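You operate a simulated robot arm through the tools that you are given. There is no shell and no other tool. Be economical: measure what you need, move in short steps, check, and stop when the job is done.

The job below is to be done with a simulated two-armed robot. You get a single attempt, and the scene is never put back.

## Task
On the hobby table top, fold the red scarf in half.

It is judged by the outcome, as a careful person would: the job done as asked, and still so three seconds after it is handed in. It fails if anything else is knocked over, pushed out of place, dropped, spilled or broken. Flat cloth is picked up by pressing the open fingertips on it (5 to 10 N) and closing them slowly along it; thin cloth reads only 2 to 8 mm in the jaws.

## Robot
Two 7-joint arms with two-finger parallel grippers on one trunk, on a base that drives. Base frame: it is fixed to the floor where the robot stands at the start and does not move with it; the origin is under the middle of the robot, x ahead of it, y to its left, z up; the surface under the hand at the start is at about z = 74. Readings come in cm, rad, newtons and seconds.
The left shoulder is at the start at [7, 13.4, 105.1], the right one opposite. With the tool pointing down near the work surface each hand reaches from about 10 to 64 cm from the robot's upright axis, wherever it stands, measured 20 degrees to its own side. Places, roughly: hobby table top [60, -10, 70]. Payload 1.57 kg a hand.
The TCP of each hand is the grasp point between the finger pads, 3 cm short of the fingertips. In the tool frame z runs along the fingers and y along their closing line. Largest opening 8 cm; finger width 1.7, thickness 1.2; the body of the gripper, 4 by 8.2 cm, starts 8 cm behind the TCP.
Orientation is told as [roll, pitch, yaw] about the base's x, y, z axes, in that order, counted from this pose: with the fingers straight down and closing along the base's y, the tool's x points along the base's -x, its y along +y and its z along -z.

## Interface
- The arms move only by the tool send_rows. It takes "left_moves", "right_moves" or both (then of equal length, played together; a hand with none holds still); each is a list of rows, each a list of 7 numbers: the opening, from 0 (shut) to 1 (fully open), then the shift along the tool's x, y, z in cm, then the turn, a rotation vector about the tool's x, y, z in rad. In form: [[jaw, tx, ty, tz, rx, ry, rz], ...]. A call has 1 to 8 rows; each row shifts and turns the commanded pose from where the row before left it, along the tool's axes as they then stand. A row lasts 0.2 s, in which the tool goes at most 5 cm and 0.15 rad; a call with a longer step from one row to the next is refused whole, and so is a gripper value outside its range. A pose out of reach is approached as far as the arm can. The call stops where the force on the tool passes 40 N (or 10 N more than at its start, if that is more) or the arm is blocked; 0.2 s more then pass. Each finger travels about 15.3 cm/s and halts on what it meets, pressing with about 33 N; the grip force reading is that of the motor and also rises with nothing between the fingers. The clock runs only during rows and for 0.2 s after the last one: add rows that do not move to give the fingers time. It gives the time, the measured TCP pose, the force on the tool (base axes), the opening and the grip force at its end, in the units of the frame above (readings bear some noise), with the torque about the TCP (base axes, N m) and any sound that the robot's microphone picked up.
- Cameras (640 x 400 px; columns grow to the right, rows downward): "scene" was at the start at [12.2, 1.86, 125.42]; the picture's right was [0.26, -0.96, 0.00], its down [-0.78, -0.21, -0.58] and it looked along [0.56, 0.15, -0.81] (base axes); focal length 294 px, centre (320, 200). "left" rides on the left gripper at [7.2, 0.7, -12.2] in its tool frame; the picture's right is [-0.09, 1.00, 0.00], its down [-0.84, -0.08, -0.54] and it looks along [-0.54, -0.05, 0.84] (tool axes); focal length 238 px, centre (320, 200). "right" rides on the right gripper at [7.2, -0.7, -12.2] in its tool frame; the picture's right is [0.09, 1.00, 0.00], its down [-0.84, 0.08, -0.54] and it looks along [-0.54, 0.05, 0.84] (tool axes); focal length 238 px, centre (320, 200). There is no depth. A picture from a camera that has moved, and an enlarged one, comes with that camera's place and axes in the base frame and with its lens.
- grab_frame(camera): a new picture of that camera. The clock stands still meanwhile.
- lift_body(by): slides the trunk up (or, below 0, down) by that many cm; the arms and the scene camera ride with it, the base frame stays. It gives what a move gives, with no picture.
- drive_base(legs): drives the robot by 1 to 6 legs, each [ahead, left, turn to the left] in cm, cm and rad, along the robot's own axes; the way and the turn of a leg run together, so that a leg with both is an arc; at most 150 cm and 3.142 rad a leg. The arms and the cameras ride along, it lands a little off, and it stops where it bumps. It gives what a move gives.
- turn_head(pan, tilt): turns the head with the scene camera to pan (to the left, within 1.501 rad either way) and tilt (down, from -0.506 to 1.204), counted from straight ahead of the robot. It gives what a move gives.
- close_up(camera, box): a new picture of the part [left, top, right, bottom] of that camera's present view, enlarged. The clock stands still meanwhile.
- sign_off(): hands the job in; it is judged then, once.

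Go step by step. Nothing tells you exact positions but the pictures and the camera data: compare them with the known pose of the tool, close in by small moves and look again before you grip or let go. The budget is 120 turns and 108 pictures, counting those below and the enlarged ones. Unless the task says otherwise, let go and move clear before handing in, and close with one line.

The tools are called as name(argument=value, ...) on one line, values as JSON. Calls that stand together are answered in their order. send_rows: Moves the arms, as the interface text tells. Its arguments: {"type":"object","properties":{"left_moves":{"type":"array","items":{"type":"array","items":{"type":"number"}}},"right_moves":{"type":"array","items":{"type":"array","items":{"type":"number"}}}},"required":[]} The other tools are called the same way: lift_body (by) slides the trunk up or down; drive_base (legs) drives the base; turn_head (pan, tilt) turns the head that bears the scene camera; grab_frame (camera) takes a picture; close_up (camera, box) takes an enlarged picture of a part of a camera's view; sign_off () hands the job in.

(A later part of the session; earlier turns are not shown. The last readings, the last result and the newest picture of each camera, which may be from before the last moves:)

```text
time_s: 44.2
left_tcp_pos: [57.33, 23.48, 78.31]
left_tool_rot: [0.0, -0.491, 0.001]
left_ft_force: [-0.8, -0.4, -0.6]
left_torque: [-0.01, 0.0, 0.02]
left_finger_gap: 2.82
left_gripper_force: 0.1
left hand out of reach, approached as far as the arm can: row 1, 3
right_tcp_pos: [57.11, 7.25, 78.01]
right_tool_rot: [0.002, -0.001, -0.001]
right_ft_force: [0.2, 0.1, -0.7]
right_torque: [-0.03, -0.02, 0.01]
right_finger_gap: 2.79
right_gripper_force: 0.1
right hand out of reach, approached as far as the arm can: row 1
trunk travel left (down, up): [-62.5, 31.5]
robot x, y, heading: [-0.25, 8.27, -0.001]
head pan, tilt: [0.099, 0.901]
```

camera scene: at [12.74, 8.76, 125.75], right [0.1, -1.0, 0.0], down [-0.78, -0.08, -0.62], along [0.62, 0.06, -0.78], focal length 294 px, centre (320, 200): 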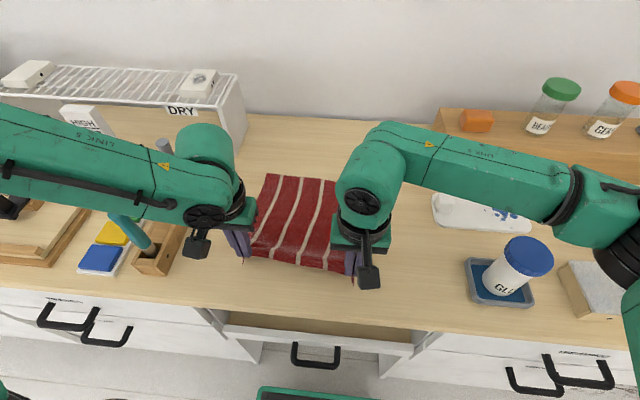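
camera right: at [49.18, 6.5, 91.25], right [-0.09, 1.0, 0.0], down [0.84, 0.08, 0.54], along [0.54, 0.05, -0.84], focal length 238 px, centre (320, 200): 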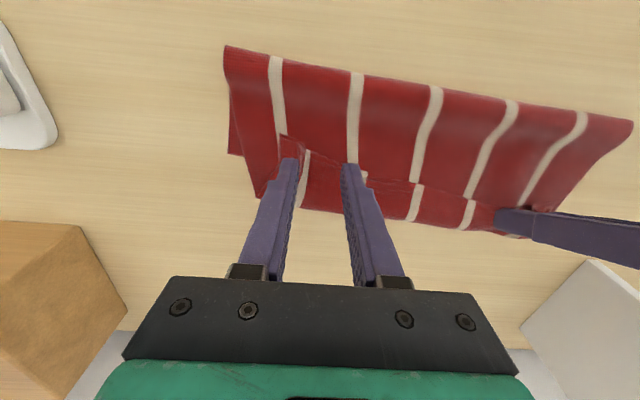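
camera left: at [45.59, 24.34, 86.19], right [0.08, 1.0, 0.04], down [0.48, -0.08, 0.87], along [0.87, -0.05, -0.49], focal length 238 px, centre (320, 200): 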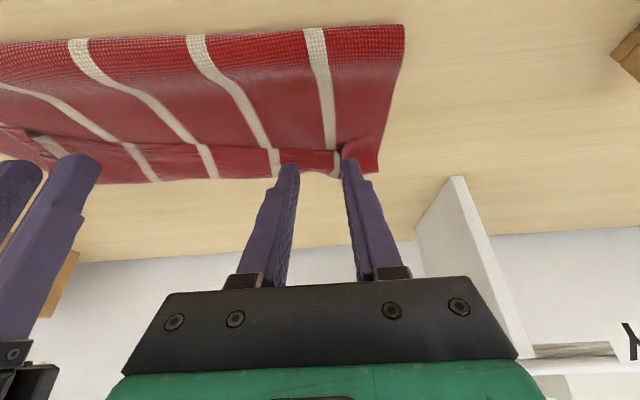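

send_rows(left_moves=[[0.35, 0, -0.4, 0, 0, -0.15, 0], [0.35, 0, 0, 0, 0, 0, 0], [0.35, 0.36, 0, 0.48, 0, 0, 0], [0.35, 0.18, 0, 0.24, 0, 0, 0], [0.35, 0, 0, 0, 0, 0, 0]], right_moves=[[0.35, 0, 0, 0, 0, -0.15, 0], [0.35, 0, 0, 0, 0, -0.15, 0], [0.35, 0.06, 0, 0.2, 0, 0, 0], [0.35, 0.06, 0, 0.2, 0, 0, 0], [0.35, 0, 0, 0, 0, 0, 0]])

grab_frame(camera="right")

grab_frame(camera="left")

```text
time_s: 45.4
left_tcp_pos: [57.16, 23.1, 77.57]
left_tool_rot: [-0.002, -0.638, 0.0]
left_ft_force: [-0.6, 0.9, 0.1]
left_torque: [-0.04, 0.0, 0.0]
left_finger_gap: 2.81
left_gripper_force: 0.0
right_tcp_pos: [57.06, 7.39, 77.52]
right_tool_rot: [0.003, -0.299, -0.002]
right_ft_force: [0.0, 0.0, -0.2]
right_torque: [0.02, 0.01, -0.03]
right_finger_gap: 2.8
right_gripper_force: 0.1
trunk travel left (down, up): [-62.5, 31.5]
robot x, y, heading: [0.06, 7.88, -0.001]
head pan, tilt: [0.099, 0.901]
```

```text
44 pictures are left
camera right: at [46.76, 6.68, 87.06], right [-0.09, 1.0, -0.03], down [0.64, 0.08, 0.77], along [0.76, 0.05, -0.64], focal length 238 px, centre (320, 200)
```

right: 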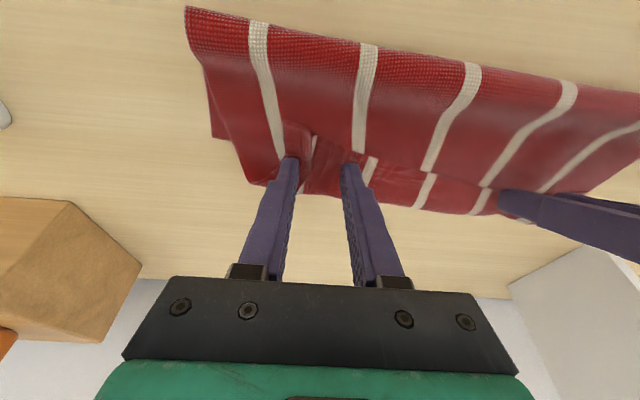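

```text
43 pictures are left
camera left: at [44.02, 23.86, 83.09], right [0.07, 1.0, 0.05], down [0.35, -0.08, 0.93], along [0.93, -0.05, -0.35], focal length 238 px, centre (320, 200)
```

left: 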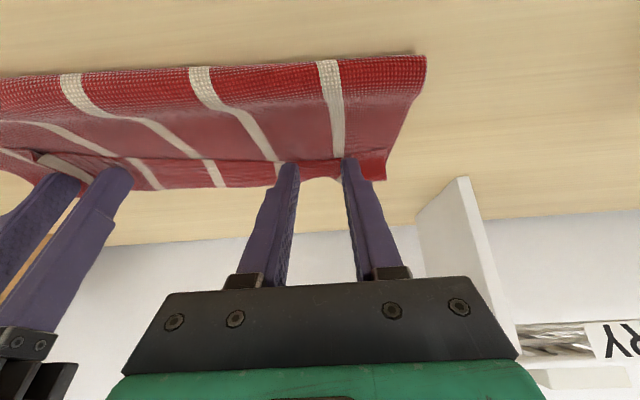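

send_rows(left_moves=[[0.35, 0.12, 0, 0.16, 0, 0, 0], [0.35, 0.12, 0, 0.16, 0, 0, 0], [0.35, 0, 0, 0, 0, 0, 0]], right_moves=[[0.35, 0.03, 0, 0.1, 0, 0, 0], [0.35, 0.03, 0, 0.1, 0, 0, 0], [0.35, 0, 0, 0, 0, 0, 0]])

```text
time_s: 46.2
left_tcp_pos: [57.12, 23.26, 77.42]
left_tool_rot: [0.001, -0.64, 0.001]
left_ft_force: [-0.1, -0.2, -0.3]
left_torque: [0.0, 0.0, -0.01]
left_finger_gap: 2.79
left_gripper_force: 0.1
left hand out of reach, approached as far as the arm can: row 2
right_tcp_pos: [57.16, 7.19, 77.37]
right_tool_rot: [0.002, -0.3, -0.001]
right_ft_force: [0.3, 0.6, 0.7]
right_torque: [-0.01, 0.01, 0.0]
right_finger_gap: 2.79
right_gripper_force: 0.0
trunk travel left (down, up): [-62.5, 31.5]
robot x, y, heading: [0.17, 7.98, 0.001]
head pan, tilt: [0.099, 0.901]
```

The arms are at their reach limit this low. I'll raise the hands 8 cm and lower the trunk by 8 cm to gain reach.

send_rows(left_moves=[[0.35, -1.2, 0, -1.6, 0, 0, 0], [0.35, -1.2, 0, -1.6, 0, 0, 0], [0.35, -1.2, 0, -1.6, 0, 0, 0], [0.35, -1.2, 0, -1.6, 0, 0, 0], [0.35, 0, 0, 0, 0, 0, 0]], right_moves=[[0.35, -0.6, 0, -1.9, 0, 0, 0], [0.35, -0.6, 0, -1.9, 0, 0, 0], [0.35, -0.6, 0, -1.9, 0, 0, 0], [0.35, -0.6, 0, -1.9, 0, 0, 0], [0.35, 0, 0, 0, 0, 0, 0]])

lift_body(by=-7)

```text
time_s: 47.4
left_tcp_pos: [57.0, 23.38, 85.38]
left_tool_rot: [0.0, -0.638, 0.0]
left_ft_force: [0.6, -0.2, -0.6]
left_torque: [-0.03, 0.02, -0.01]
left_finger_gap: 2.82
left_gripper_force: 0.2
right_tcp_pos: [57.29, 7.3, 85.2]
right_tool_rot: [0.002, -0.3, 0.0]
right_ft_force: [0.7, -0.3, -0.2]
right_torque: [0.05, -0.03, 0.01]
right_finger_gap: 2.79
right_gripper_force: 0.0
trunk travel left (down, up): [-62.5, 31.5]
robot x, y, heading: [-0.01, 8.22, -0.003]
head pan, tilt: [0.099, 0.901]
```

```text
time_s: 48.5
left_tcp_pos: [56.99, 23.49, 78.22]
left_tool_rot: [-0.001, -0.639, 0.0]
left_ft_force: [-0.1, -0.3, -0.2]
left_torque: [0.02, -0.02, 0.01]
left_finger_gap: 2.82
left_gripper_force: 0.0
right_tcp_pos: [57.26, 7.38, 78.29]
right_tool_rot: [0.002, -0.3, 0.0]
right_ft_force: [-0.6, 0.2, 0.1]
right_torque: [-0.03, 0.0, -0.02]
right_finger_gap: 2.8
right_gripper_force: 0.0
trunk travel left (down, up): [-55.5, 38.5]
robot x, y, heading: [-0.08, 7.96, 0.005]
head pan, tilt: [0.099, 0.901]
```

send_rows(left_moves=[[0.35, 0.09, -0.4, 0.62, 0, 0, 0], [0.35, 0.09, 0, 0.62, 0, 0, 0], [0.35, 0.12, 0, 0.16, 0, 0, 0], [0.35, 0, 0, 0, 0, 0, 0]], right_moves=[[0.35, 0.15, 0, 0.45, 0, 0, 0], [0.35, 0.12, 0, 0.38, 0, 0, 0], [0.35, 0.06, 0, 0.2, 0, 0, 0], [0.35, 0, 0, 0, 0, 0, 0]])

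```text
time_s: 49.5
left_tcp_pos: [57.46, 23.1, 77.1]
left_tool_rot: [-0.001, -0.641, -0.001]
left_ft_force: [-0.4, -0.1, -0.4]
left_torque: [0.01, 0.0, -0.03]
left_finger_gap: 2.82
left_gripper_force: 0.0
right_tcp_pos: [57.06, 7.34, 77.29]
right_tool_rot: [0.004, -0.303, -0.002]
right_ft_force: [2.2, -0.7, 11.7]
right_torque: [-0.01, -0.1, 0.02]
right_finger_gap: 2.79
right_gripper_force: 0.0
trunk travel left (down, up): [-55.5, 38.5]
robot x, y, heading: [-0.3, 8.28, -0.005]
head pan, tilt: [0.099, 0.901]
```

send_rows(left_moves=[[0.35, 0.12, 0, 0.16, 0, 0, 0], [0.35, 0.06, 0, 0.08, 0, 0, 0], [0.35, 0, 0, 0, 0, 0, 0]])

```text
time_s: 50.3
left_tcp_pos: [57.32, 23.12, 76.99]
left_tool_rot: [0.0, -0.645, 0.0]
left_ft_force: [0.8, -0.3, 14.2]
left_torque: [-0.04, -0.22, -0.01]
left_finger_gap: 2.8
left_gripper_force: 0.1
right_tcp_pos: [56.93, 7.14, 77.23]
right_tool_rot: [0.0, -0.304, -0.001]
right_ft_force: [2.6, 0.6, 9.6]
right_torque: [0.0, -0.04, -0.04]
right_finger_gap: 2.8
right_gripper_force: 0.2
trunk travel left (down, up): [-55.5, 38.5]
robot x, y, heading: [-0.12, 7.91, -0.002]
head pan, tilt: [0.099, 0.901]
```

Both press evenly. Closing slowly.

send_rows(left_moves=[[0.3, 0, 0, -0.03, 0, 0, 0], [0.25, 0, 0, 0, 0, 0, 0], [0.2, 0, 0, 0, 0, 0, 0], [0.15, 0, 0, 0, 0, 0, 0], [0.1, 0, 0, 0, 0, 0, 0], [0.05, 0, 0, 0, 0, 0, 0], [0, 0, 0, 0, 0, 0, 0], [0, 0, 0, 0, 0, 0, 0]], right_moves=[[0.3, 0, 0, 0, 0, 0, 0], [0.25, 0, 0, 0, 0, 0, 0], [0.2, 0, 0, 0, 0, 0, 0], [0.15, 0, 0, 0, 0, 0, 0], [0.1, 0, 0, 0, 0, 0, 0], [0.05, 0, 0, 0, 0, 0, 0], [0, 0, 0, 0, 0, 0, 0], [0, 0, 0, 0, 0, 0, 0]])

send_rows(left_moves=[[0, -0.6, 0, -0.8, 0, 0, 0], [0, -0.6, 0, -0.8, 0, 0, 0], [0, -1.2, 0, -1.6, 0, 0, 0], [0, 0, 0, 0, 0, 0, 0]], right_moves=[[0, -0.3, 0, -0.95, 0, 0, 0], [0, -0.3, 0, -0.95, 0, 0, 0], [0, -0.6, 0, -1.9, 0, 0, 0], [0, 0, 0, 0, 0, 0, 0]])

close_up(camera="scene", box=[200, 60, 440, 210])

grab_frame(camera="right")

```text
time_s: 52.1
left_tcp_pos: [57.45, 23.01, 77.04]
left_tool_rot: [0.003, -0.646, -0.003]
left_ft_force: [0.4, -2.7, 21.8]
left_torque: [-0.1, -0.27, -0.04]
left_finger_gap: 0.17
left_gripper_force: 23.8
right_tcp_pos: [56.97, 7.13, 77.42]
right_tool_rot: [0.004, -0.304, -0.003]
right_ft_force: [0.2, 1.0, 2.2]
right_torque: [0.02, 0.01, -0.06]
right_finger_gap: 0.17
right_gripper_force: 23.3
trunk travel left (down, up): [-55.5, 38.5]
robot x, y, heading: [0.23, 8.17, 0.005]
head pan, tilt: [0.099, 0.901]
```

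```text
time_s: 53.1
left_tcp_pos: [57.51, 23.09, 80.75]
left_tool_rot: [0.0, -0.637, 0.002]
left_ft_force: [0.8, -0.2, 0.7]
left_torque: [-0.01, 0.01, -0.01]
left_finger_gap: 0.19
left_gripper_force: 23.8
right_tcp_pos: [57.3, 7.27, 81.09]
right_tool_rot: [0.002, -0.301, 0.0]
right_ft_force: [-0.6, -0.3, 0.5]
right_torque: [0.03, 0.0, -0.03]
right_finger_gap: 0.2
right_gripper_force: 23.1
trunk travel left (down, up): [-55.5, 38.5]
robot x, y, heading: [-0.1, 8.15, 0.004]
head pan, tilt: [0.099, 0.901]
```

```text
2.67 times, centred on (320, 135) of scene
camera zoom: at [12.73, 8.77, 118.75], right [0.1, -1.0, 0.0], down [-0.78, -0.08, -0.62], along [0.62, 0.06, -0.78], focal length 784 px, centre (320, 373)
```

zoom: 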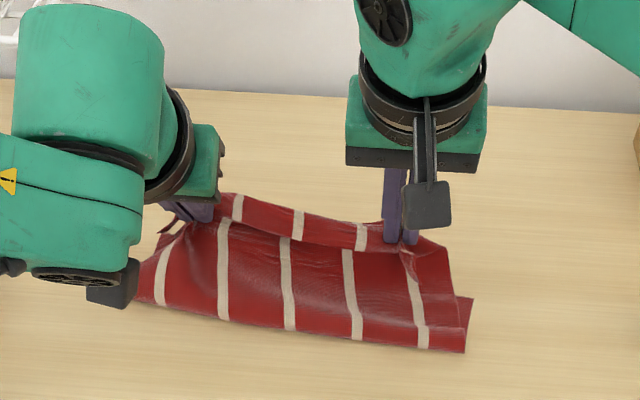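

```text
41 pictures are left
camera right: at [46.81, 6.61, 90.67], right [-0.09, 1.0, -0.03], down [0.64, 0.08, 0.76], along [0.76, 0.05, -0.64], focal length 238 px, centre (320, 200)
```

right: 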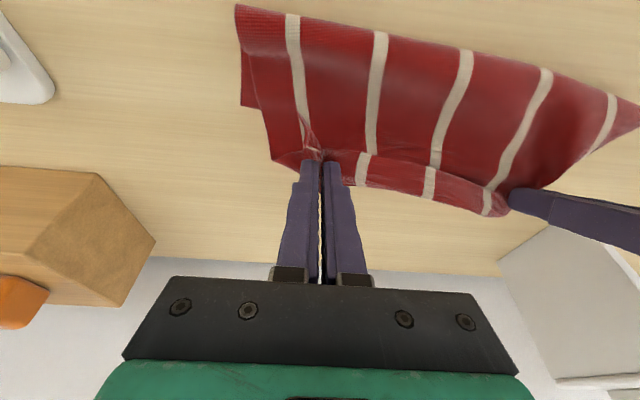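

Both hold the strip edge. Now I carry it back toward the robot to unfold.

send_rows(left_moves=[[0, 1.52, 0, -2.14, 0, 0, 0], [0, 1.52, 0, -2.14, 0, 0, 0], [0, 1.52, 0, -2.14, 0, 0, 0], [0, 1.52, 0, -2.14, 0, 0, 0], [0, 0, 0, 0, 0, 0.15, 0], [0, 0, 0, 0, 0, 0.15, 0], [0, 0, 0, 0, 0, 0.15, 0], [0, 0, 0, 0, 0, 0.15, 0]], right_moves=[[0, 2.15, 0, -1.5, 0, 0, 0], [0, 2.15, 0, -1.5, 0, 0, 0], [0, 2.15, 0, -1.5, 0, 0, 0], [0, 2.15, 0, -1.5, 0, 0, 0], [0, 0, 0, 0, 0, 0.15, 0], [0, 0, 0, 0, 0, 0.15, 0], [0, 0, 0, 0, 0, 0, 0], [0, 0, 0, 0, 0, 0, 0]])

send_rows(left_moves=[[0, 2, 0.1, 0.3, 0, 0.03, 0], [0, 2, 0.1, 0.7, 0, 0, 0], [0, 2, 0.1, 0.9, 0, 0, 0], [0, 2, 0.1, 0.9, 0, 0, 0], [0, 1.7, 0.1, 0.9, 0, 0, 0], [0, 1.5, 0, 0.8, 0, 0, 0], [0, 0, 0, 0, 0, 0, 0]], right_moves=[[0, 2, -0.1, 0.3, 0, 0, 0], [0, 2, -0.1, 0.7, 0, 0, 0], [0, 2.1, -0.1, 0.9, 0, 0, 0], [0, 2.1, -0.1, 0.9, 0, 0, 0], [0, 2.1, -0.1, 0.9, 0, 0, 0], [0, 2, 0, 0.8, 0, 0, 0], [0, 0, 0, 0, 0, 0, 0]])

grab_frame(camera="scene")

grab_frame(camera="left")

grab_frame(camera="right")

```text
time_s: 54.9
left_tcp_pos: [47.69, 23.16, 83.85]
left_tool_rot: [0.0, -0.036, 0.001]
left_ft_force: [0.3, -0.1, -0.1]
left_torque: [-0.01, 0.01, 0.0]
left_finger_gap: 0.17
left_gripper_force: 23.4
right_tcp_pos: [47.3, 7.32, 84.32]
right_tool_rot: [0.002, 0.002, 0.002]
right_ft_force: [0.0, 0.3, 0.0]
right_torque: [0.02, 0.03, -0.01]
right_finger_gap: 0.17
right_gripper_force: 23.6
trunk travel left (down, up): [-55.5, 38.5]
robot x, y, heading: [-0.14, 8.12, 0.003]
head pan, tilt: [0.099, 0.901]
```

```text
time_s: 56.5
left_tcp_pos: [36.53, 23.49, 79.23]
left_tool_rot: [0.0, -0.008, 0.0]
left_ft_force: [-0.7, -1.6, -1.2]
left_torque: [-0.07, -0.01, 0.01]
left_finger_gap: 0.17
left_gripper_force: 23.4
right_tcp_pos: [34.86, 6.88, 79.89]
right_tool_rot: [0.002, 0.001, 0.0]
right_ft_force: [1.6, 1.5, 0.4]
right_torque: [0.02, 0.01, 0.0]
right_finger_gap: 0.2
right_gripper_force: 23.6
trunk travel left (down, up): [-55.5, 38.5]
robot x, y, heading: [-0.41, 8.16, -0.003]
head pan, tilt: [0.099, 0.901]
```

```text
40 pictures are left
camera scene: at [12.71, 8.76, 118.76], right [0.1, -1.0, 0.0], down [-0.78, -0.08, -0.62], along [0.62, 0.06, -0.78], focal length 294 px, centre (320, 200)
```

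scene: 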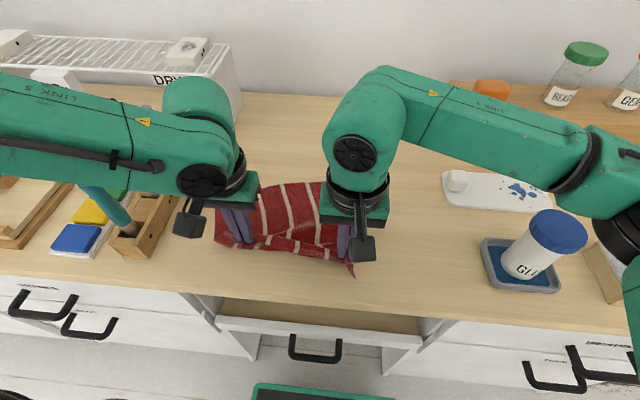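

```text
39 pictures are left
camera left: at [28.99, 24.28, 91.35], right [0.09, 1.0, 0.0], down [0.83, -0.08, 0.55], along [0.55, -0.05, -0.84], focal length 238 px, centre (320, 200)
```

left: 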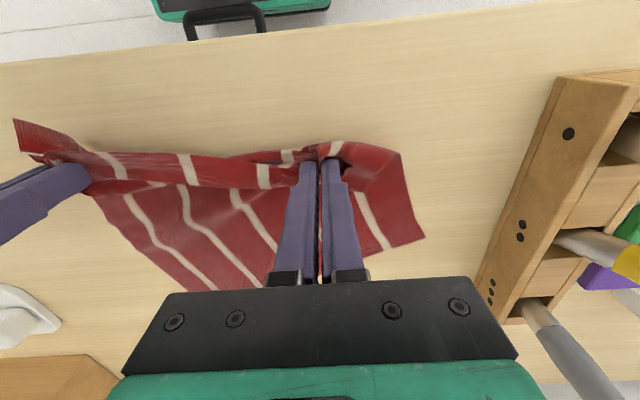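

```text
38 pictures are left
camera right: at [27.72, 6.3, 92.12], right [-0.09, 1.0, 0.0], down [0.84, 0.08, 0.54], along [0.54, 0.05, -0.84], focal length 238 px, centre (320, 200)
```

right: 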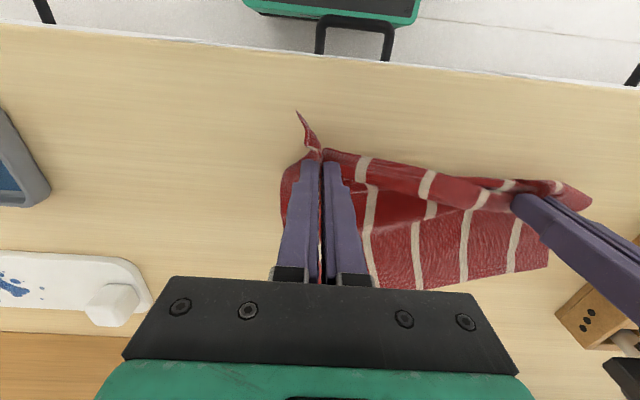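

The left jaw seems to have caught more than one layer and dragged the cloth askew. I'll release gently, lift clear and look at the whole thing.

send_rows(left_moves=[[0, 0, 0, 1, 0, 0, 0], [0.1, 0, 0, 0.5, 0, 0, 0], [0.3, 0, 0, 0, 0, 0, 0], [0.5, 0, 0, 0, 0, 0, 0], [0.5, 0, 0, -3, 0, 0, 0], [0.5, 0, 0, -4.5, 0, 0, 0], [0.5, 0, 0, -4.5, 0, 0, 0], [0.5, 0, 0, -4.5, 0, 0, 0]], right_moves=[[0, 0, 0, 1, 0, 0, 0], [0.1, 0, 0, 1, 0, 0, 0], [0.3, 0, 0, 0, 0, 0, 0], [0.5, 0, 0, 0, 0, 0, 0], [0.5, 0, 0, -3, 0, 0, 0], [0.5, 0, 0, -4.5, 0, 0, 0], [0.5, 0, 0, -4.5, 0, 0, 0], [0.5, 0, 0, -4.5, 0, 0, 0]])

grab_frame(camera="left")

grab_frame(camera="right")

```text
time_s: 58.3
left_tcp_pos: [36.31, 23.64, 94.45]
left_tool_rot: [0.0, -0.011, 0.002]
left_ft_force: [0.6, 0.7, 0.5]
left_torque: [-0.02, 0.03, 0.01]
left_finger_gap: 3.98
left_gripper_force: 0.0
right_tcp_pos: [34.9, 6.91, 94.48]
right_tool_rot: [0.002, 0.0, 0.0]
right_ft_force: [0.0, -0.1, -0.4]
right_torque: [-0.01, 0.0, -0.01]
right_finger_gap: 3.96
right_gripper_force: 0.1
trunk travel left (down, up): [-55.5, 38.5]
robot x, y, heading: [-0.01, 8.24, -0.001]
head pan, tilt: [0.099, 0.901]
```

```text
37 pictures are left
camera left: at [28.8, 24.42, 106.53], right [0.09, 1.0, 0.0], down [0.83, -0.08, 0.55], along [0.55, -0.05, -0.83], focal length 238 px, centre (320, 200)
```

left: 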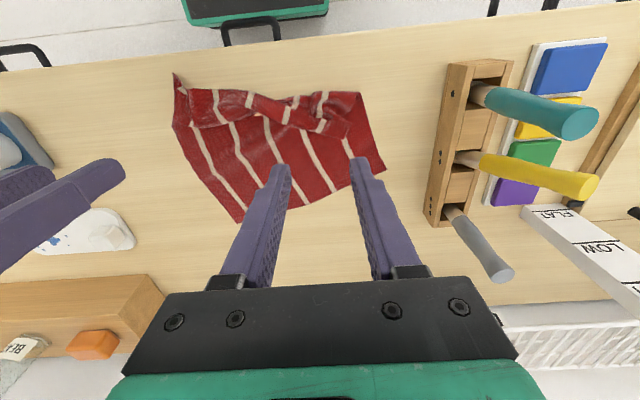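

```text
36 pictures are left
camera right: at [27.69, 6.33, 106.57], right [-0.09, 1.0, 0.0], down [0.84, 0.08, 0.54], along [0.54, 0.05, -0.84], focal length 238 px, centre (320, 200)
```

right: 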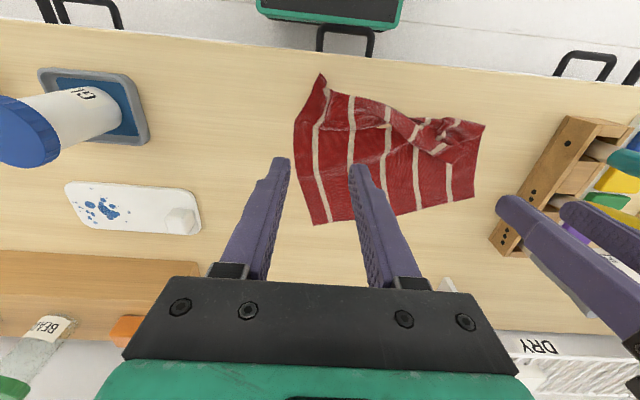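

close_up(camera="right", box=[270, 60, 510, 240])

close_up(camera="left", box=[160, 60, 400, 240])

```text
2.22 times, centred on (390, 150) of right
camera zoom: at [27.69, 6.33, 106.57], right [-0.09, 1.0, 0.0], down [0.84, 0.08, 0.54], along [0.54, 0.05, -0.84], focal length 530 px, centre (164, 311)
```

zoom: 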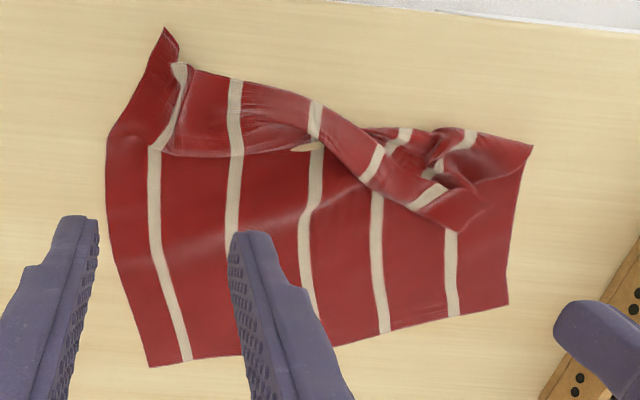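

```text
2.22 times, centred on (280, 150) of left
camera zoom: at [28.8, 24.42, 106.53], right [0.09, 1.0, 0.0], down [0.83, -0.08, 0.55], along [0.55, -0.05, -0.83], focal length 530 px, centre (409, 311)
```

zoom: 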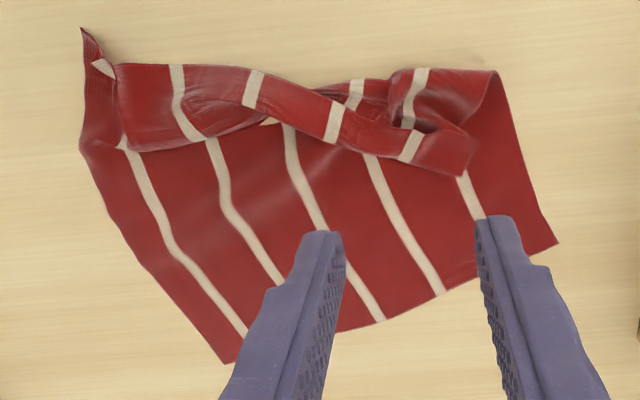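

The scarf is mostly open but rotated: far corners are at about (53.9, 7.6) and (45.8, 33.2), with the near-left corner flipped over. I'll grip the two far corners and drag them forward to straighten it.

send_rows(left_moves=[[0.375, -1.86, 1.28, 1.6, 0, 0, 0], [0.375, -1.86, 1.28, 1.6, 0, 0, 0], [0.375, -1.86, 1.28, 1.6, 0, 0, 0], [0.375, -1.86, 1.28, 2.2, 0, 0, 0], [0.375, -1.86, 1.28, 3, 0, 0, 0], [0.375, 0, 0, 1.5, 0, 0, -0.14], [0.375, 0, 0, 1.5, 0, 0, -0.14], [0.375, 0, 0, 0, 0, 0, 0]], right_moves=[[0.375, -3.4, 0.66, 1.6, 0, 0, 0], [0.375, -3.4, 0.66, 1.6, 0, 0, 0], [0.375, -3.4, 0.66, 1.6, 0, 0, 0], [0.375, -3.4, 0.66, 2.2, 0, 0, 0], [0.375, -3.4, 0.66, 3, 0, 0, 0], [0.375, 0, 0, 1.5, 0, 0, -0.14], [0.375, 0, 0, 1.5, 0, 0, -0.14], [0.375, 0, 0, 0, 0, 0, 0]])

grab_frame(camera="left")

grab_frame(camera="right")

```text
time_s: 60.1
left_tcp_pos: [45.68, 29.82, 81.36]
left_tool_rot: [-0.001, -0.009, 0.283]
left_ft_force: [-0.3, -0.6, 1.4]
left_torque: [-0.06, -0.03, -0.02]
left_finger_gap: 3.0
left_gripper_force: 0.1
right_tcp_pos: [51.84, 10.04, 81.33]
right_tool_rot: [0.002, 0.0, 0.28]
right_ft_force: [-0.1, -0.1, 0.3]
right_torque: [0.01, -0.01, 0.04]
right_finger_gap: 3.03
right_gripper_force: 0.0
trunk travel left (down, up): [-55.5, 38.5]
robot x, y, heading: [-0.05, 8.4, 0.003]
head pan, tilt: [0.099, 0.901]
```

```text
33 pictures are left
camera left: at [38.3, 28.52, 93.42], right [-0.19, 0.98, 0.0], down [0.82, 0.16, 0.55], along [0.54, 0.1, -0.83], focal length 238 px, centre (320, 200)
```

left: 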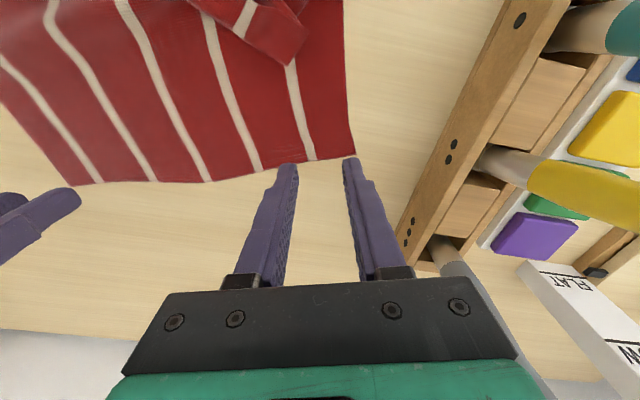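

```text
32 pictures are left
camera right: at [45.17, 7.42, 93.5], right [-0.36, 0.93, 0.0], down [0.78, 0.31, 0.54], along [0.51, 0.2, -0.84], focal length 238 px, centre (320, 200)
```

right: 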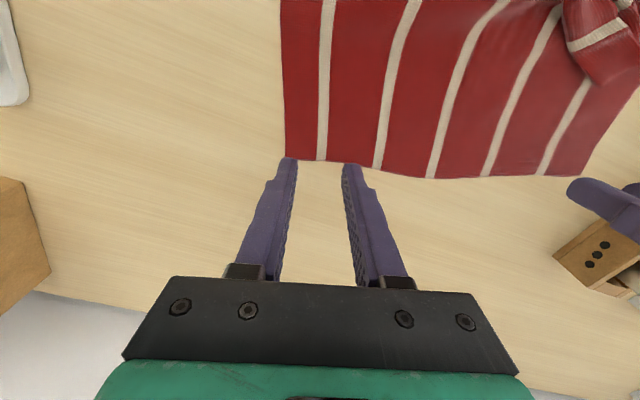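

Positions are good. Descending to contact.

send_rows(left_moves=[[0.375, 0, 0, 2, 0, 0, 0], [0.375, 0, 0, 1.5, 0, 0, 0], [0.375, 0, 0, 0.5, 0, 0, 0], [0.375, 0, 0, 0.15, 0, 0, 0], [0.375, 0, 0, 0, 0, 0, 0]], right_moves=[[0.375, -0.4, 0.3, 2, 0, 0, 0], [0.375, 0, 0, 1.5, 0, 0, 0], [0.375, 0, 0, 0.5, 0, 0, 0], [0.375, 0, 0, 0.15, 0, 0, 0], [0.375, 0, 0, 0, 0, 0, 0]])

```text
time_s: 61.3
left_tcp_pos: [45.69, 29.99, 77.14]
left_tool_rot: [-0.001, -0.008, 0.28]
left_ft_force: [0.3, -0.7, 0.5]
left_torque: [0.01, 0.04, -0.01]
left_finger_gap: 2.98
left_gripper_force: 0.0
right_tcp_pos: [52.24, 10.57, 77.13]
right_tool_rot: [0.002, -0.002, 0.278]
right_ft_force: [0.4, -0.1, 2.3]
right_torque: [-0.04, -0.04, -0.01]
right_finger_gap: 2.98
right_gripper_force: 0.2
trunk travel left (down, up): [-55.5, 38.5]
robot x, y, heading: [-0.35, 8.58, -0.001]
head pan, tilt: [0.099, 0.901]
```

send_rows(left_moves=[[0.375, 0, 0, 0.12, 0, 0, 0], [0.375, 0, 0, 0, 0, 0, 0]], right_moves=[[0.375, 0, 0, 0.06, 0, 0, 0], [0.375, 0, 0, 0, 0, 0, 0]])

```text
time_s: 61.9
left_tcp_pos: [45.73, 30.09, 77.15]
left_tool_rot: [-0.002, -0.01, 0.281]
left_ft_force: [0.7, -0.2, 4.8]
left_torque: [0.08, 0.03, -0.01]
left_finger_gap: 2.96
left_gripper_force: 0.1
right_tcp_pos: [52.12, 10.48, 77.02]
right_tool_rot: [0.002, -0.001, 0.278]
right_ft_force: [1.7, -0.3, 4.2]
right_torque: [-0.02, -0.02, 0.01]
right_finger_gap: 3.02
right_gripper_force: 0.1
trunk travel left (down, up): [-55.5, 38.5]
robot x, y, heading: [0.05, 8.3, 0.002]
head pan, tilt: [0.099, 0.901]
```

send_rows(left_moves=[[0.36, 0, 0, 0.05, -0.004, 0, 0], [0.3, 0, 0, 0, 0, 0, 0], [0.25, 0, 0, 0, 0, 0, 0], [0.2, 0, 0, 0, 0, 0, 0], [0.14, 0, 0, 0, 0, 0, 0], [0.08, 0, 0, 0, 0, 0, 0], [0.02, 0, 0, 0, 0, 0, 0], [0, 0, 0, 0, 0, 0, 0]], right_moves=[[0.36, 0, 0, 0.05, 0, 0, 0], [0.3, 0, 0, 0, 0, 0, 0], [0.25, 0, 0, 0, 0, 0, 0], [0.2, 0, 0, 0, 0, 0, 0], [0.14, 0, 0, 0, 0, 0, 0], [0.08, 0, 0, 0, 0, 0, 0], [0.02, 0, 0, 0, 0, 0, 0], [0, 0, 0, 0, 0, 0, 0]])

```text
time_s: 63.7
left_tcp_pos: [45.61, 29.87, 77.17]
left_tool_rot: [0.002, -0.013, 0.281]
left_ft_force: [1.2, -4.2, 7.2]
left_torque: [-0.12, 0.01, -0.02]
left_finger_gap: 0.17
left_gripper_force: 23.5
right_tcp_pos: [52.06, 10.39, 77.2]
right_tool_rot: [0.002, -0.002, 0.279]
right_ft_force: [-0.2, 2.1, 9.7]
right_torque: [0.11, 0.04, -0.02]
right_finger_gap: 0.0
right_gripper_force: 21.7
trunk travel left (down, up): [-55.5, 38.5]
robot x, y, heading: [0.02, 7.94, 0.002]
head pan, tilt: [0.099, 0.901]
```

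Left holds; the right slipped. Reopening the right and looking.

send_rows(right_moves=[[0.2, 0, 0, 0, 0, 0, 0], [0.4, 0, 0, 0, 0, 0, 0], [0.4, 0, 0, -1, 0, 0, 0], [0.4, 0, 0, 0, 0, 0, 0]])

grab_frame(camera="right")

```text
time_s: 64.7
left_tcp_pos: [45.59, 29.99, 77.15]
left_tool_rot: [0.001, -0.011, 0.282]
left_ft_force: [-2.3, -0.5, 13.2]
left_torque: [-0.02, 0.14, -0.01]
left_finger_gap: 0.17
left_gripper_force: 24.0
right_tcp_pos: [51.96, 10.56, 78.11]
right_tool_rot: [0.002, -0.001, 0.279]
right_ft_force: [-0.6, 0.5, 0.4]
right_torque: [-0.03, -0.02, 0.03]
right_finger_gap: 3.21
right_gripper_force: 0.0
trunk travel left (down, up): [-55.5, 38.5]
robot x, y, heading: [-0.1, 8.17, 0.001]
head pan, tilt: [0.099, 0.901]
```

```text
31 pictures are left
camera right: at [45.35, 7.86, 90.32], right [-0.36, 0.93, 0.0], down [0.78, 0.3, 0.54], along [0.51, 0.2, -0.84], focal length 238 px, centre (320, 200)
```

right: 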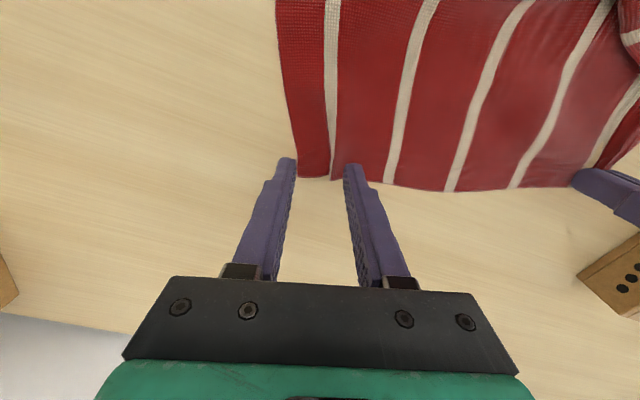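

send_rows(right_moves=[[0.375, 0.55, 1.85, 0, 0, 0, 0], [0.375, 0, 0, 0.6, 0, 0, 0], [0.375, 0, 0, 0.4, 0, 0, 0], [0.375, 0, 0, 0.05, 0, 0, 0], [0.375, 0, 0, 0, 0, 0, 0]])

```text
time_s: 65.9
left_tcp_pos: [45.7, 29.95, 77.02]
left_tool_rot: [0.002, -0.012, 0.281]
left_ft_force: [-1.8, 0.4, 13.0]
left_torque: [0.02, 0.13, 0.0]
left_finger_gap: 0.2
left_gripper_force: 23.9
right_tcp_pos: [51.06, 11.99, 77.13]
right_tool_rot: [0.002, -0.003, 0.279]
right_ft_force: [0.8, 0.5, 2.6]
right_torque: [-0.01, -0.03, 0.0]
right_finger_gap: 3.02
right_gripper_force: 0.0
trunk travel left (down, up): [-55.5, 38.5]
robot x, y, heading: [-0.07, 7.84, 0.003]
head pan, tilt: [0.099, 0.901]
```

send_rows(right_moves=[[0.375, 0, 0, 0.06, 0, 0, 0], [0.375, 0, 0, 0, 0, 0, 0]])

```text
time_s: 66.5
left_tcp_pos: [45.6, 29.81, 77.07]
left_tool_rot: [0.002, -0.011, 0.281]
left_ft_force: [0.3, 0.1, 10.1]
left_torque: [0.05, 0.03, -0.02]
left_finger_gap: 0.16
left_gripper_force: 24.2
right_tcp_pos: [51.08, 12.19, 77.04]
right_tool_rot: [0.002, -0.003, 0.279]
right_ft_force: [-0.1, -0.6, 8.4]
right_torque: [-0.16, -0.07, -0.02]
right_finger_gap: 3.06
right_gripper_force: 0.3
trunk travel left (down, up): [-55.5, 38.5]
robot x, y, heading: [-0.07, 7.93, -0.001]
head pan, tilt: [0.099, 0.901]
```

send_rows(right_moves=[[0.375, 0, 0, 0.01, 0.006, 0, 0], [0.375, 0, 0, 0, 0, 0, 0]])

```text
time_s: 67.1
left_tcp_pos: [45.65, 29.92, 77.07]
left_tool_rot: [-0.001, -0.011, 0.282]
left_ft_force: [-0.2, 1.0, 8.5]
left_torque: [-0.01, 0.05, 0.02]
left_finger_gap: 0.16
left_gripper_force: 23.0
right_tcp_pos: [50.99, 12.01, 77.1]
right_tool_rot: [-0.003, -0.005, 0.278]
right_ft_force: [0.4, -1.4, 8.7]
right_torque: [0.14, -0.03, -0.04]
right_finger_gap: 2.99
right_gripper_force: 0.0
trunk travel left (down, up): [-55.5, 38.5]
robot x, y, heading: [0.37, 8.11, -0.002]
head pan, tilt: [0.099, 0.901]
```

send_rows(right_moves=[[0.375, 0, 0, 0.02, -0.003, 0, 0], [0.375, 0, 0, 0, 0, 0, 0]])

send_rows(right_moves=[[0.33, 0, 0, 0, 0, 0, 0], [0.28, 0, 0, 0, 0, 0, 0], [0.23, 0, 0, 0, 0, 0, 0], [0.18, 0, 0, 0, 0, 0, 0], [0.13, 0, 0, 0, 0, 0, 0], [0.08, 0, 0, 0, 0, 0, 0], [0.03, 0, 0, 0, 0, 0, 0], [0, 0, 0, 0, 0, 0, 0]])

```text
time_s: 67.7
left_tcp_pos: [45.49, 29.88, 77.16]
left_tool_rot: [0.004, -0.013, 0.281]
left_ft_force: [1.1, -0.5, 8.7]
left_torque: [-0.02, -0.03, -0.02]
left_finger_gap: 0.18
left_gripper_force: 23.2
right_tcp_pos: [51.07, 12.16, 77.06]
right_tool_rot: [-0.002, -0.003, 0.281]
right_ft_force: [0.9, -0.9, 11.1]
right_torque: [0.01, -0.05, 0.0]
right_finger_gap: 3.03
right_gripper_force: 0.1
trunk travel left (down, up): [-55.5, 38.5]
robot x, y, heading: [-0.06, 8.09, -0.001]
head pan, tilt: [0.099, 0.901]
```

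```text
time_s: 69.5
left_tcp_pos: [45.71, 29.97, 77.08]
left_tool_rot: [0.001, -0.012, 0.281]
left_ft_force: [2.2, -2.8, 6.3]
left_torque: [-0.09, -0.01, 0.02]
left_finger_gap: 0.16
left_gripper_force: 23.6
right_tcp_pos: [50.93, 12.18, 77.07]
right_tool_rot: [-0.002, -0.004, 0.28]
right_ft_force: [-0.9, 3.0, 12.8]
right_torque: [0.06, -0.05, 0.05]
right_finger_gap: 0.22
right_gripper_force: 23.8
trunk travel left (down, up): [-55.5, 38.5]
robot x, y, heading: [0.28, 7.99, 0.004]
head pan, tilt: [0.099, 0.901]
```

Both far corners are held. I'll lift the scarf to hang freely so gravity straightens it, squaring the hands as I go.

send_rows(left_moves=[[0, 0, 0, -1.5, 0, 0, 0], [0, 0, 0, -3, 0, 0, 0], [0, 0, 0, -3, 0, 0, 0], [0, 0, 0, -3, 0, 0, 0], [0, 0, 0, -3, 0, 0, 0], [0, 0, 0, -3, 0, 0, 0], [0, 0, 0, -1, 0, 0, 0.14], [0, 0, 0, -1, 0, 0, 0.14]], right_moves=[[0, 0, 0, -1.5, 0, 0, 0], [0, 0, 0, -3, 0, 0, 0], [0, 0, 0, -3, 0, 0, 0], [0, 0, 0, -3, 0, 0, 0], [0, 0, 0, -3, 0, 0, 0], [0, 0, 0, -3, 0, 0, 0], [0, 0, 0, -1, 0, 0, 0.14], [0, 0, 0, -1, 0, 0, 0.14]])

send_rows(left_moves=[[0, -0.6, -1.1, -2.5, 0, 0, 0], [0, -0.6, -1.1, -2.5, 0, 0, 0], [0, -0.6, -1.1, -2.5, 0, 0, 0], [0, -0.6, -1.1, -2.5, 0, 0, 0], [0, 0, 0, 0, 0, 0, 0]], right_moves=[[0, 0.75, -1.4, -2.5, 0, 0, 0], [0, 0.75, -1.4, -2.5, 0, 0, 0], [0, 0.75, -1.4, -2.5, 0, 0, 0], [0, 0.75, -1.4, -2.5, 0, 0, 0], [0, 0, 0, 0, 0, 0, 0]])

grab_frame(camera="scene")

grab_frame(camera="right")

```text
time_s: 71.3
left_tcp_pos: [45.66, 29.94, 95.52]
left_tool_rot: [0.003, -0.008, -0.002]
left_ft_force: [1.7, -3.5, -0.4]
left_torque: [-0.16, -0.04, 0.07]
left_finger_gap: 0.16
left_gripper_force: 23.9
right_tcp_pos: [51.03, 12.31, 95.39]
right_tool_rot: [0.0, -0.001, -0.002]
right_ft_force: [-2.1, 4.3, 0.6]
right_torque: [0.12, 0.05, 0.05]
right_finger_gap: 0.21
right_gripper_force: 23.3
trunk travel left (down, up): [-55.5, 38.5]
robot x, y, heading: [-0.29, 8.19, -0.003]
head pan, tilt: [0.099, 0.901]
```

```text
time_s: 72.5
left_tcp_pos: [47.23, 25.94, 104.91]
left_tool_rot: [0.001, -0.011, -0.001]
left_ft_force: [1.0, -13.3, 0.2]
left_torque: [-0.44, -0.02, 0.06]
left_finger_gap: 0.19
left_gripper_force: 23.3
left hand out of reach, approached as far as the arm can: row 4
right_tcp_pos: [48.11, 6.75, 105.32]
right_tool_rot: [-0.001, 0.0, 0.001]
right_ft_force: [-1.1, 12.9, -1.4]
right_torque: [0.38, 0.03, 0.07]
right_finger_gap: 0.2
right_gripper_force: 23.7
trunk travel left (down, up): [-55.5, 38.5]
robot x, y, heading: [0.02, 8.03, -0.005]
head pan, tilt: [0.099, 0.901]
```

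```text
30 pictures are left
camera scene: at [12.7, 8.8, 118.76], right [0.1, -1.0, 0.0], down [-0.78, -0.08, -0.62], along [0.62, 0.06, -0.78], focal length 294 px, centre (320, 200)
```

scene: 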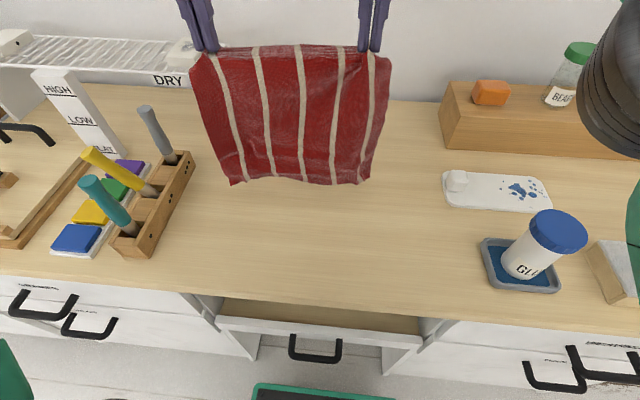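

```text
29 pictures are left
camera right: at [41.0, 6.09, 117.55], right [-0.09, 1.0, 0.0], down [0.84, 0.08, 0.54], along [0.54, 0.05, -0.84], focal length 238 px, centre (320, 200)
```

right: 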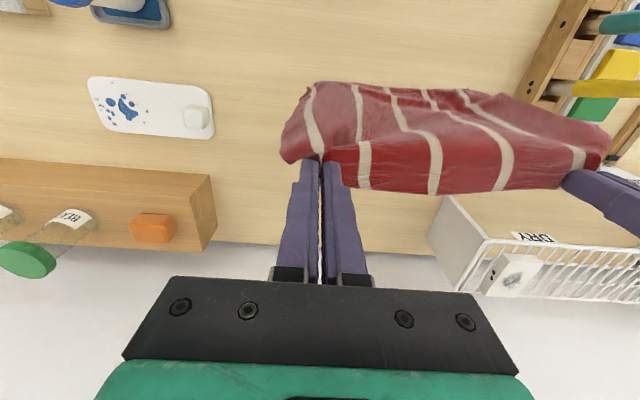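

The scarf hangs fully open. Since the cloth leaves the jaws toward the robot, I'll set the free edge down at x≈48, lay the lower half toward the robot while lowering, then bring the held edge forward on top.

send_rows(left_moves=[[0, 0.2, -0.2, 1.5, 0, 0, 0], [0, 0.2, 0, 1.5, 0, 0, 0], [0, 1.2, 0, 1.5, 0, 0, 0], [0, 1.4, 0, 1.5, 0, 0, 0], [0, 1.5, 0, 1.5, 0, 0, 0], [0, 0, 0, 0, 0, 0, 0]], right_moves=[[0, 0.5, 0.3, 1.5, 0, 0, 0], [0, 0.5, 0, 1.5, 0, 0, 0], [0, 1.5, 0, 1.5, 0, 0, 0], [0, 1.5, 0, 1.5, 0, 0, 0], [0, 1.5, 0, 1.5, 0, 0, 0], [0, 0, 0, 0, 0, 0, 0]])

grab_frame(camera="scene")

grab_frame(camera="right")

```text
time_s: 73.9
left_tcp_pos: [42.65, 25.73, 97.35]
left_tool_rot: [0.002, -0.008, 0.002]
left_ft_force: [1.2, -4.3, 0.4]
left_torque: [-0.11, -0.02, 0.01]
left_finger_gap: 0.18
left_gripper_force: 23.2
right_tcp_pos: [42.66, 6.99, 97.89]
right_tool_rot: [0.0, -0.002, 0.0]
right_ft_force: [0.0, 3.2, 0.0]
right_torque: [0.12, -0.02, 0.08]
right_finger_gap: 0.22
right_gripper_force: 23.7
trunk travel left (down, up): [-55.5, 38.5]
robot x, y, heading: [0.09, 8.01, 0.0]
head pan, tilt: [0.099, 0.901]
```

```text
28 pictures are left
camera scene: at [12.71, 8.76, 118.76], right [0.1, -1.0, 0.0], down [-0.78, -0.08, -0.62], along [0.62, 0.06, -0.78], focal length 294 px, centre (320, 200)
```

scene: 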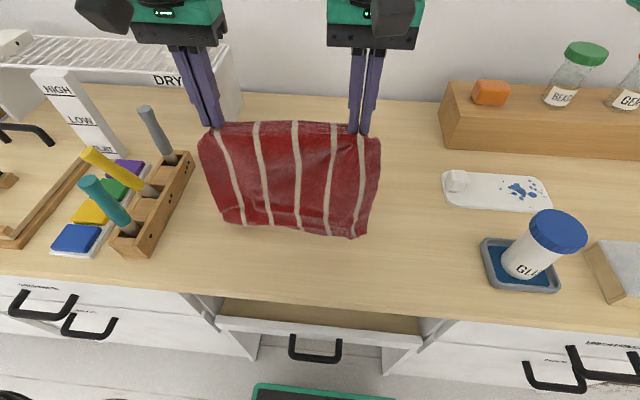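

```text
27 pictures are left
camera right: at [35.54, 6.38, 110.12], right [-0.09, 1.0, 0.0], down [0.84, 0.08, 0.54], along [0.54, 0.05, -0.84], focal length 238 px, centre (320, 200)
```

right: 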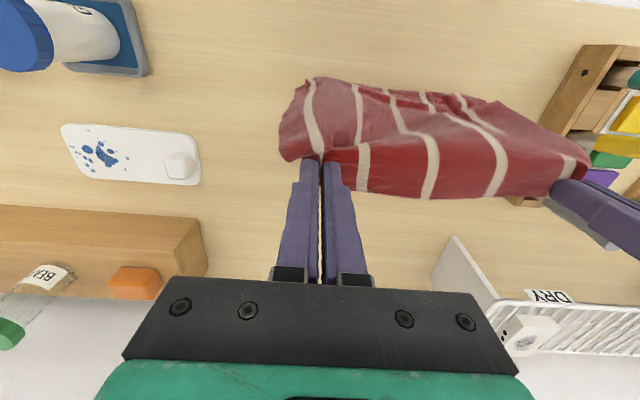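

The free edge hangs slightly robot-side of the jaws at x≈39.5. I'll go forward (pitched for reach) so it can be set down further out, then draw back so the lower half trails the right way.

send_rows(left_moves=[[0, 0, 0, -1, 0, -0.13, 0], [0, 0, 0, -0.5, 0, -0.13, 0], [0, 0, 0, 0, 0, -0.14, 0], [0, -2.42, 0, 0.37, 0, 0, 0], [0, -2.42, 0, 0.37, 0, 0, 0], [0, -2.42, 0, 0.37, 0, 0, 0], [0, -2.42, 0, 0.37, 0, 0, 0], [0, 0, 0, 0, 0, 0, 0]], right_moves=[[0, 0, 0, -1, 0, -0.13, 0], [0, 0, 0, -0.5, 0, -0.13, 0], [0, 0, 0, 0, 0, -0.14, 0], [0, -2.42, 0, 0.37, 0, 0, 0], [0, -2.42, 0, 0.37, 0, 0, 0], [0, -2.42, 0, 0.37, 0, 0, 0], [0, -2.42, 0, 0.37, 0, 0, 0], [0, 0, 0, 0, 0, 0, 0]])

send_rows(left_moves=[[0, 0.6, 0, 1.4, 0, 0, 0], [0, 0.6, 0, 1.4, 0, 0, 0], [0, 0.6, 0, 1.4, 0, 0, 0], [0, 0.6, 0, 1.4, 0, 0, 0], [0, 0, 0, 0, 0, 0, 0]], right_moves=[[0, 0.6, 0, 1.4, 0, 0, 0], [0, 0.6, 0, 1.4, 0, 0, 0], [0, 0.6, 0, 1.4, 0, 0, 0], [0, 0.6, 0, 1.4, 0, 0, 0], [0, 0, 0, 0, 0, 0, 0]])

grab_frame(camera="scene")

```text
time_s: 75.7
left_tcp_pos: [51.89, 25.73, 101.39]
left_tool_rot: [0.004, -0.411, -0.003]
left_ft_force: [0.4, -5.3, 0.2]
left_torque: [-0.16, -0.01, -0.02]
left_finger_gap: 0.19
left_gripper_force: 23.4
right_tcp_pos: [51.78, 7.0, 101.88]
right_tool_rot: [-0.001, -0.402, 0.003]
right_ft_force: [-0.4, 5.8, -0.1]
right_torque: [0.15, -0.02, 0.1]
right_finger_gap: 0.22
right_gripper_force: 23.6
trunk travel left (down, up): [-55.5, 38.5]
robot x, y, heading: [-0.21, 8.08, -0.001]
head pan, tilt: [0.099, 0.901]
```

```text
time_s: 76.9
left_tcp_pos: [52.2, 25.64, 95.39]
left_tool_rot: [0.002, -0.407, -0.002]
left_ft_force: [0.4, -6.6, 0.1]
left_torque: [-0.2, 0.0, -0.03]
left_finger_gap: 0.15
left_gripper_force: 23.7
right_tcp_pos: [52.15, 6.82, 95.73]
right_tool_rot: [-0.001, -0.4, 0.0]
right_ft_force: [-0.2, 6.6, -0.8]
right_torque: [0.12, -0.01, 0.11]
right_finger_gap: 0.19
right_gripper_force: 23.7
trunk travel left (down, up): [-55.5, 38.5]
robot x, y, heading: [0.13, 8.17, -0.001]
head pan, tilt: [0.099, 0.901]
```

```text
26 pictures are left
camera scene: at [12.66, 8.77, 118.77], right [0.1, -1.0, 0.0], down [-0.78, -0.08, -0.62], along [0.62, 0.06, -0.78], focal length 294 px, centre (320, 200)
```

scene: 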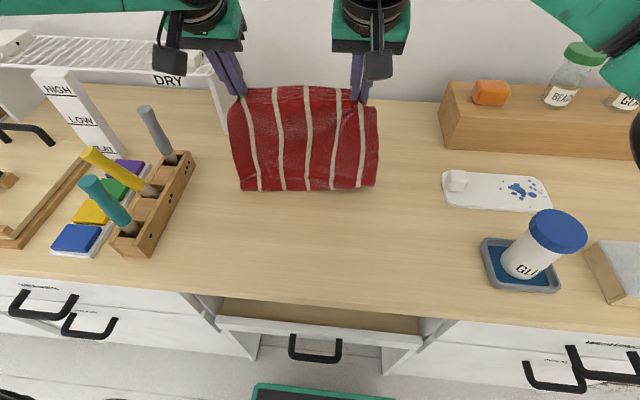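

grab_frame(camera="right")

close_up(camera="scene", box=[210, 70, 400, 210])

```text
25 pictures are left
camera right: at [40.77, 6.25, 104.2], right [-0.08, 1.0, -0.04], down [0.56, 0.08, 0.83], along [0.83, 0.05, -0.56], focal length 238 px, centre (320, 200)
```

right: 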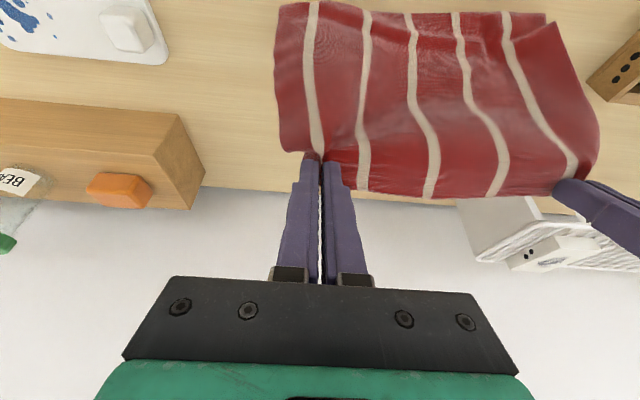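

```text
2.86 times, centred on (305, 140) of scene
camera zoom: at [12.66, 8.77, 118.77], right [0.1, -1.0, 0.0], down [-0.78, -0.08, -0.62], along [0.62, 0.06, -0.78], focal length 840 px, centre (363, 371)
```

zoom: 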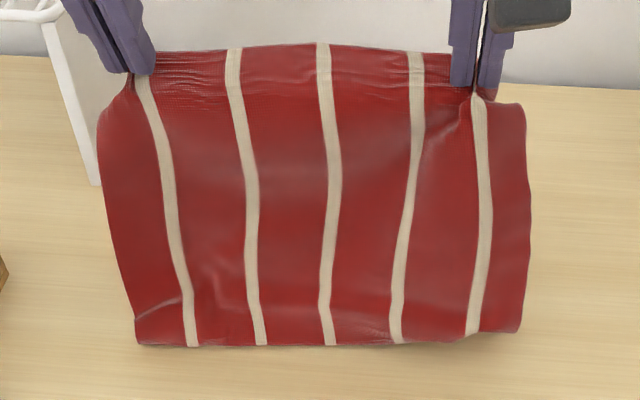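

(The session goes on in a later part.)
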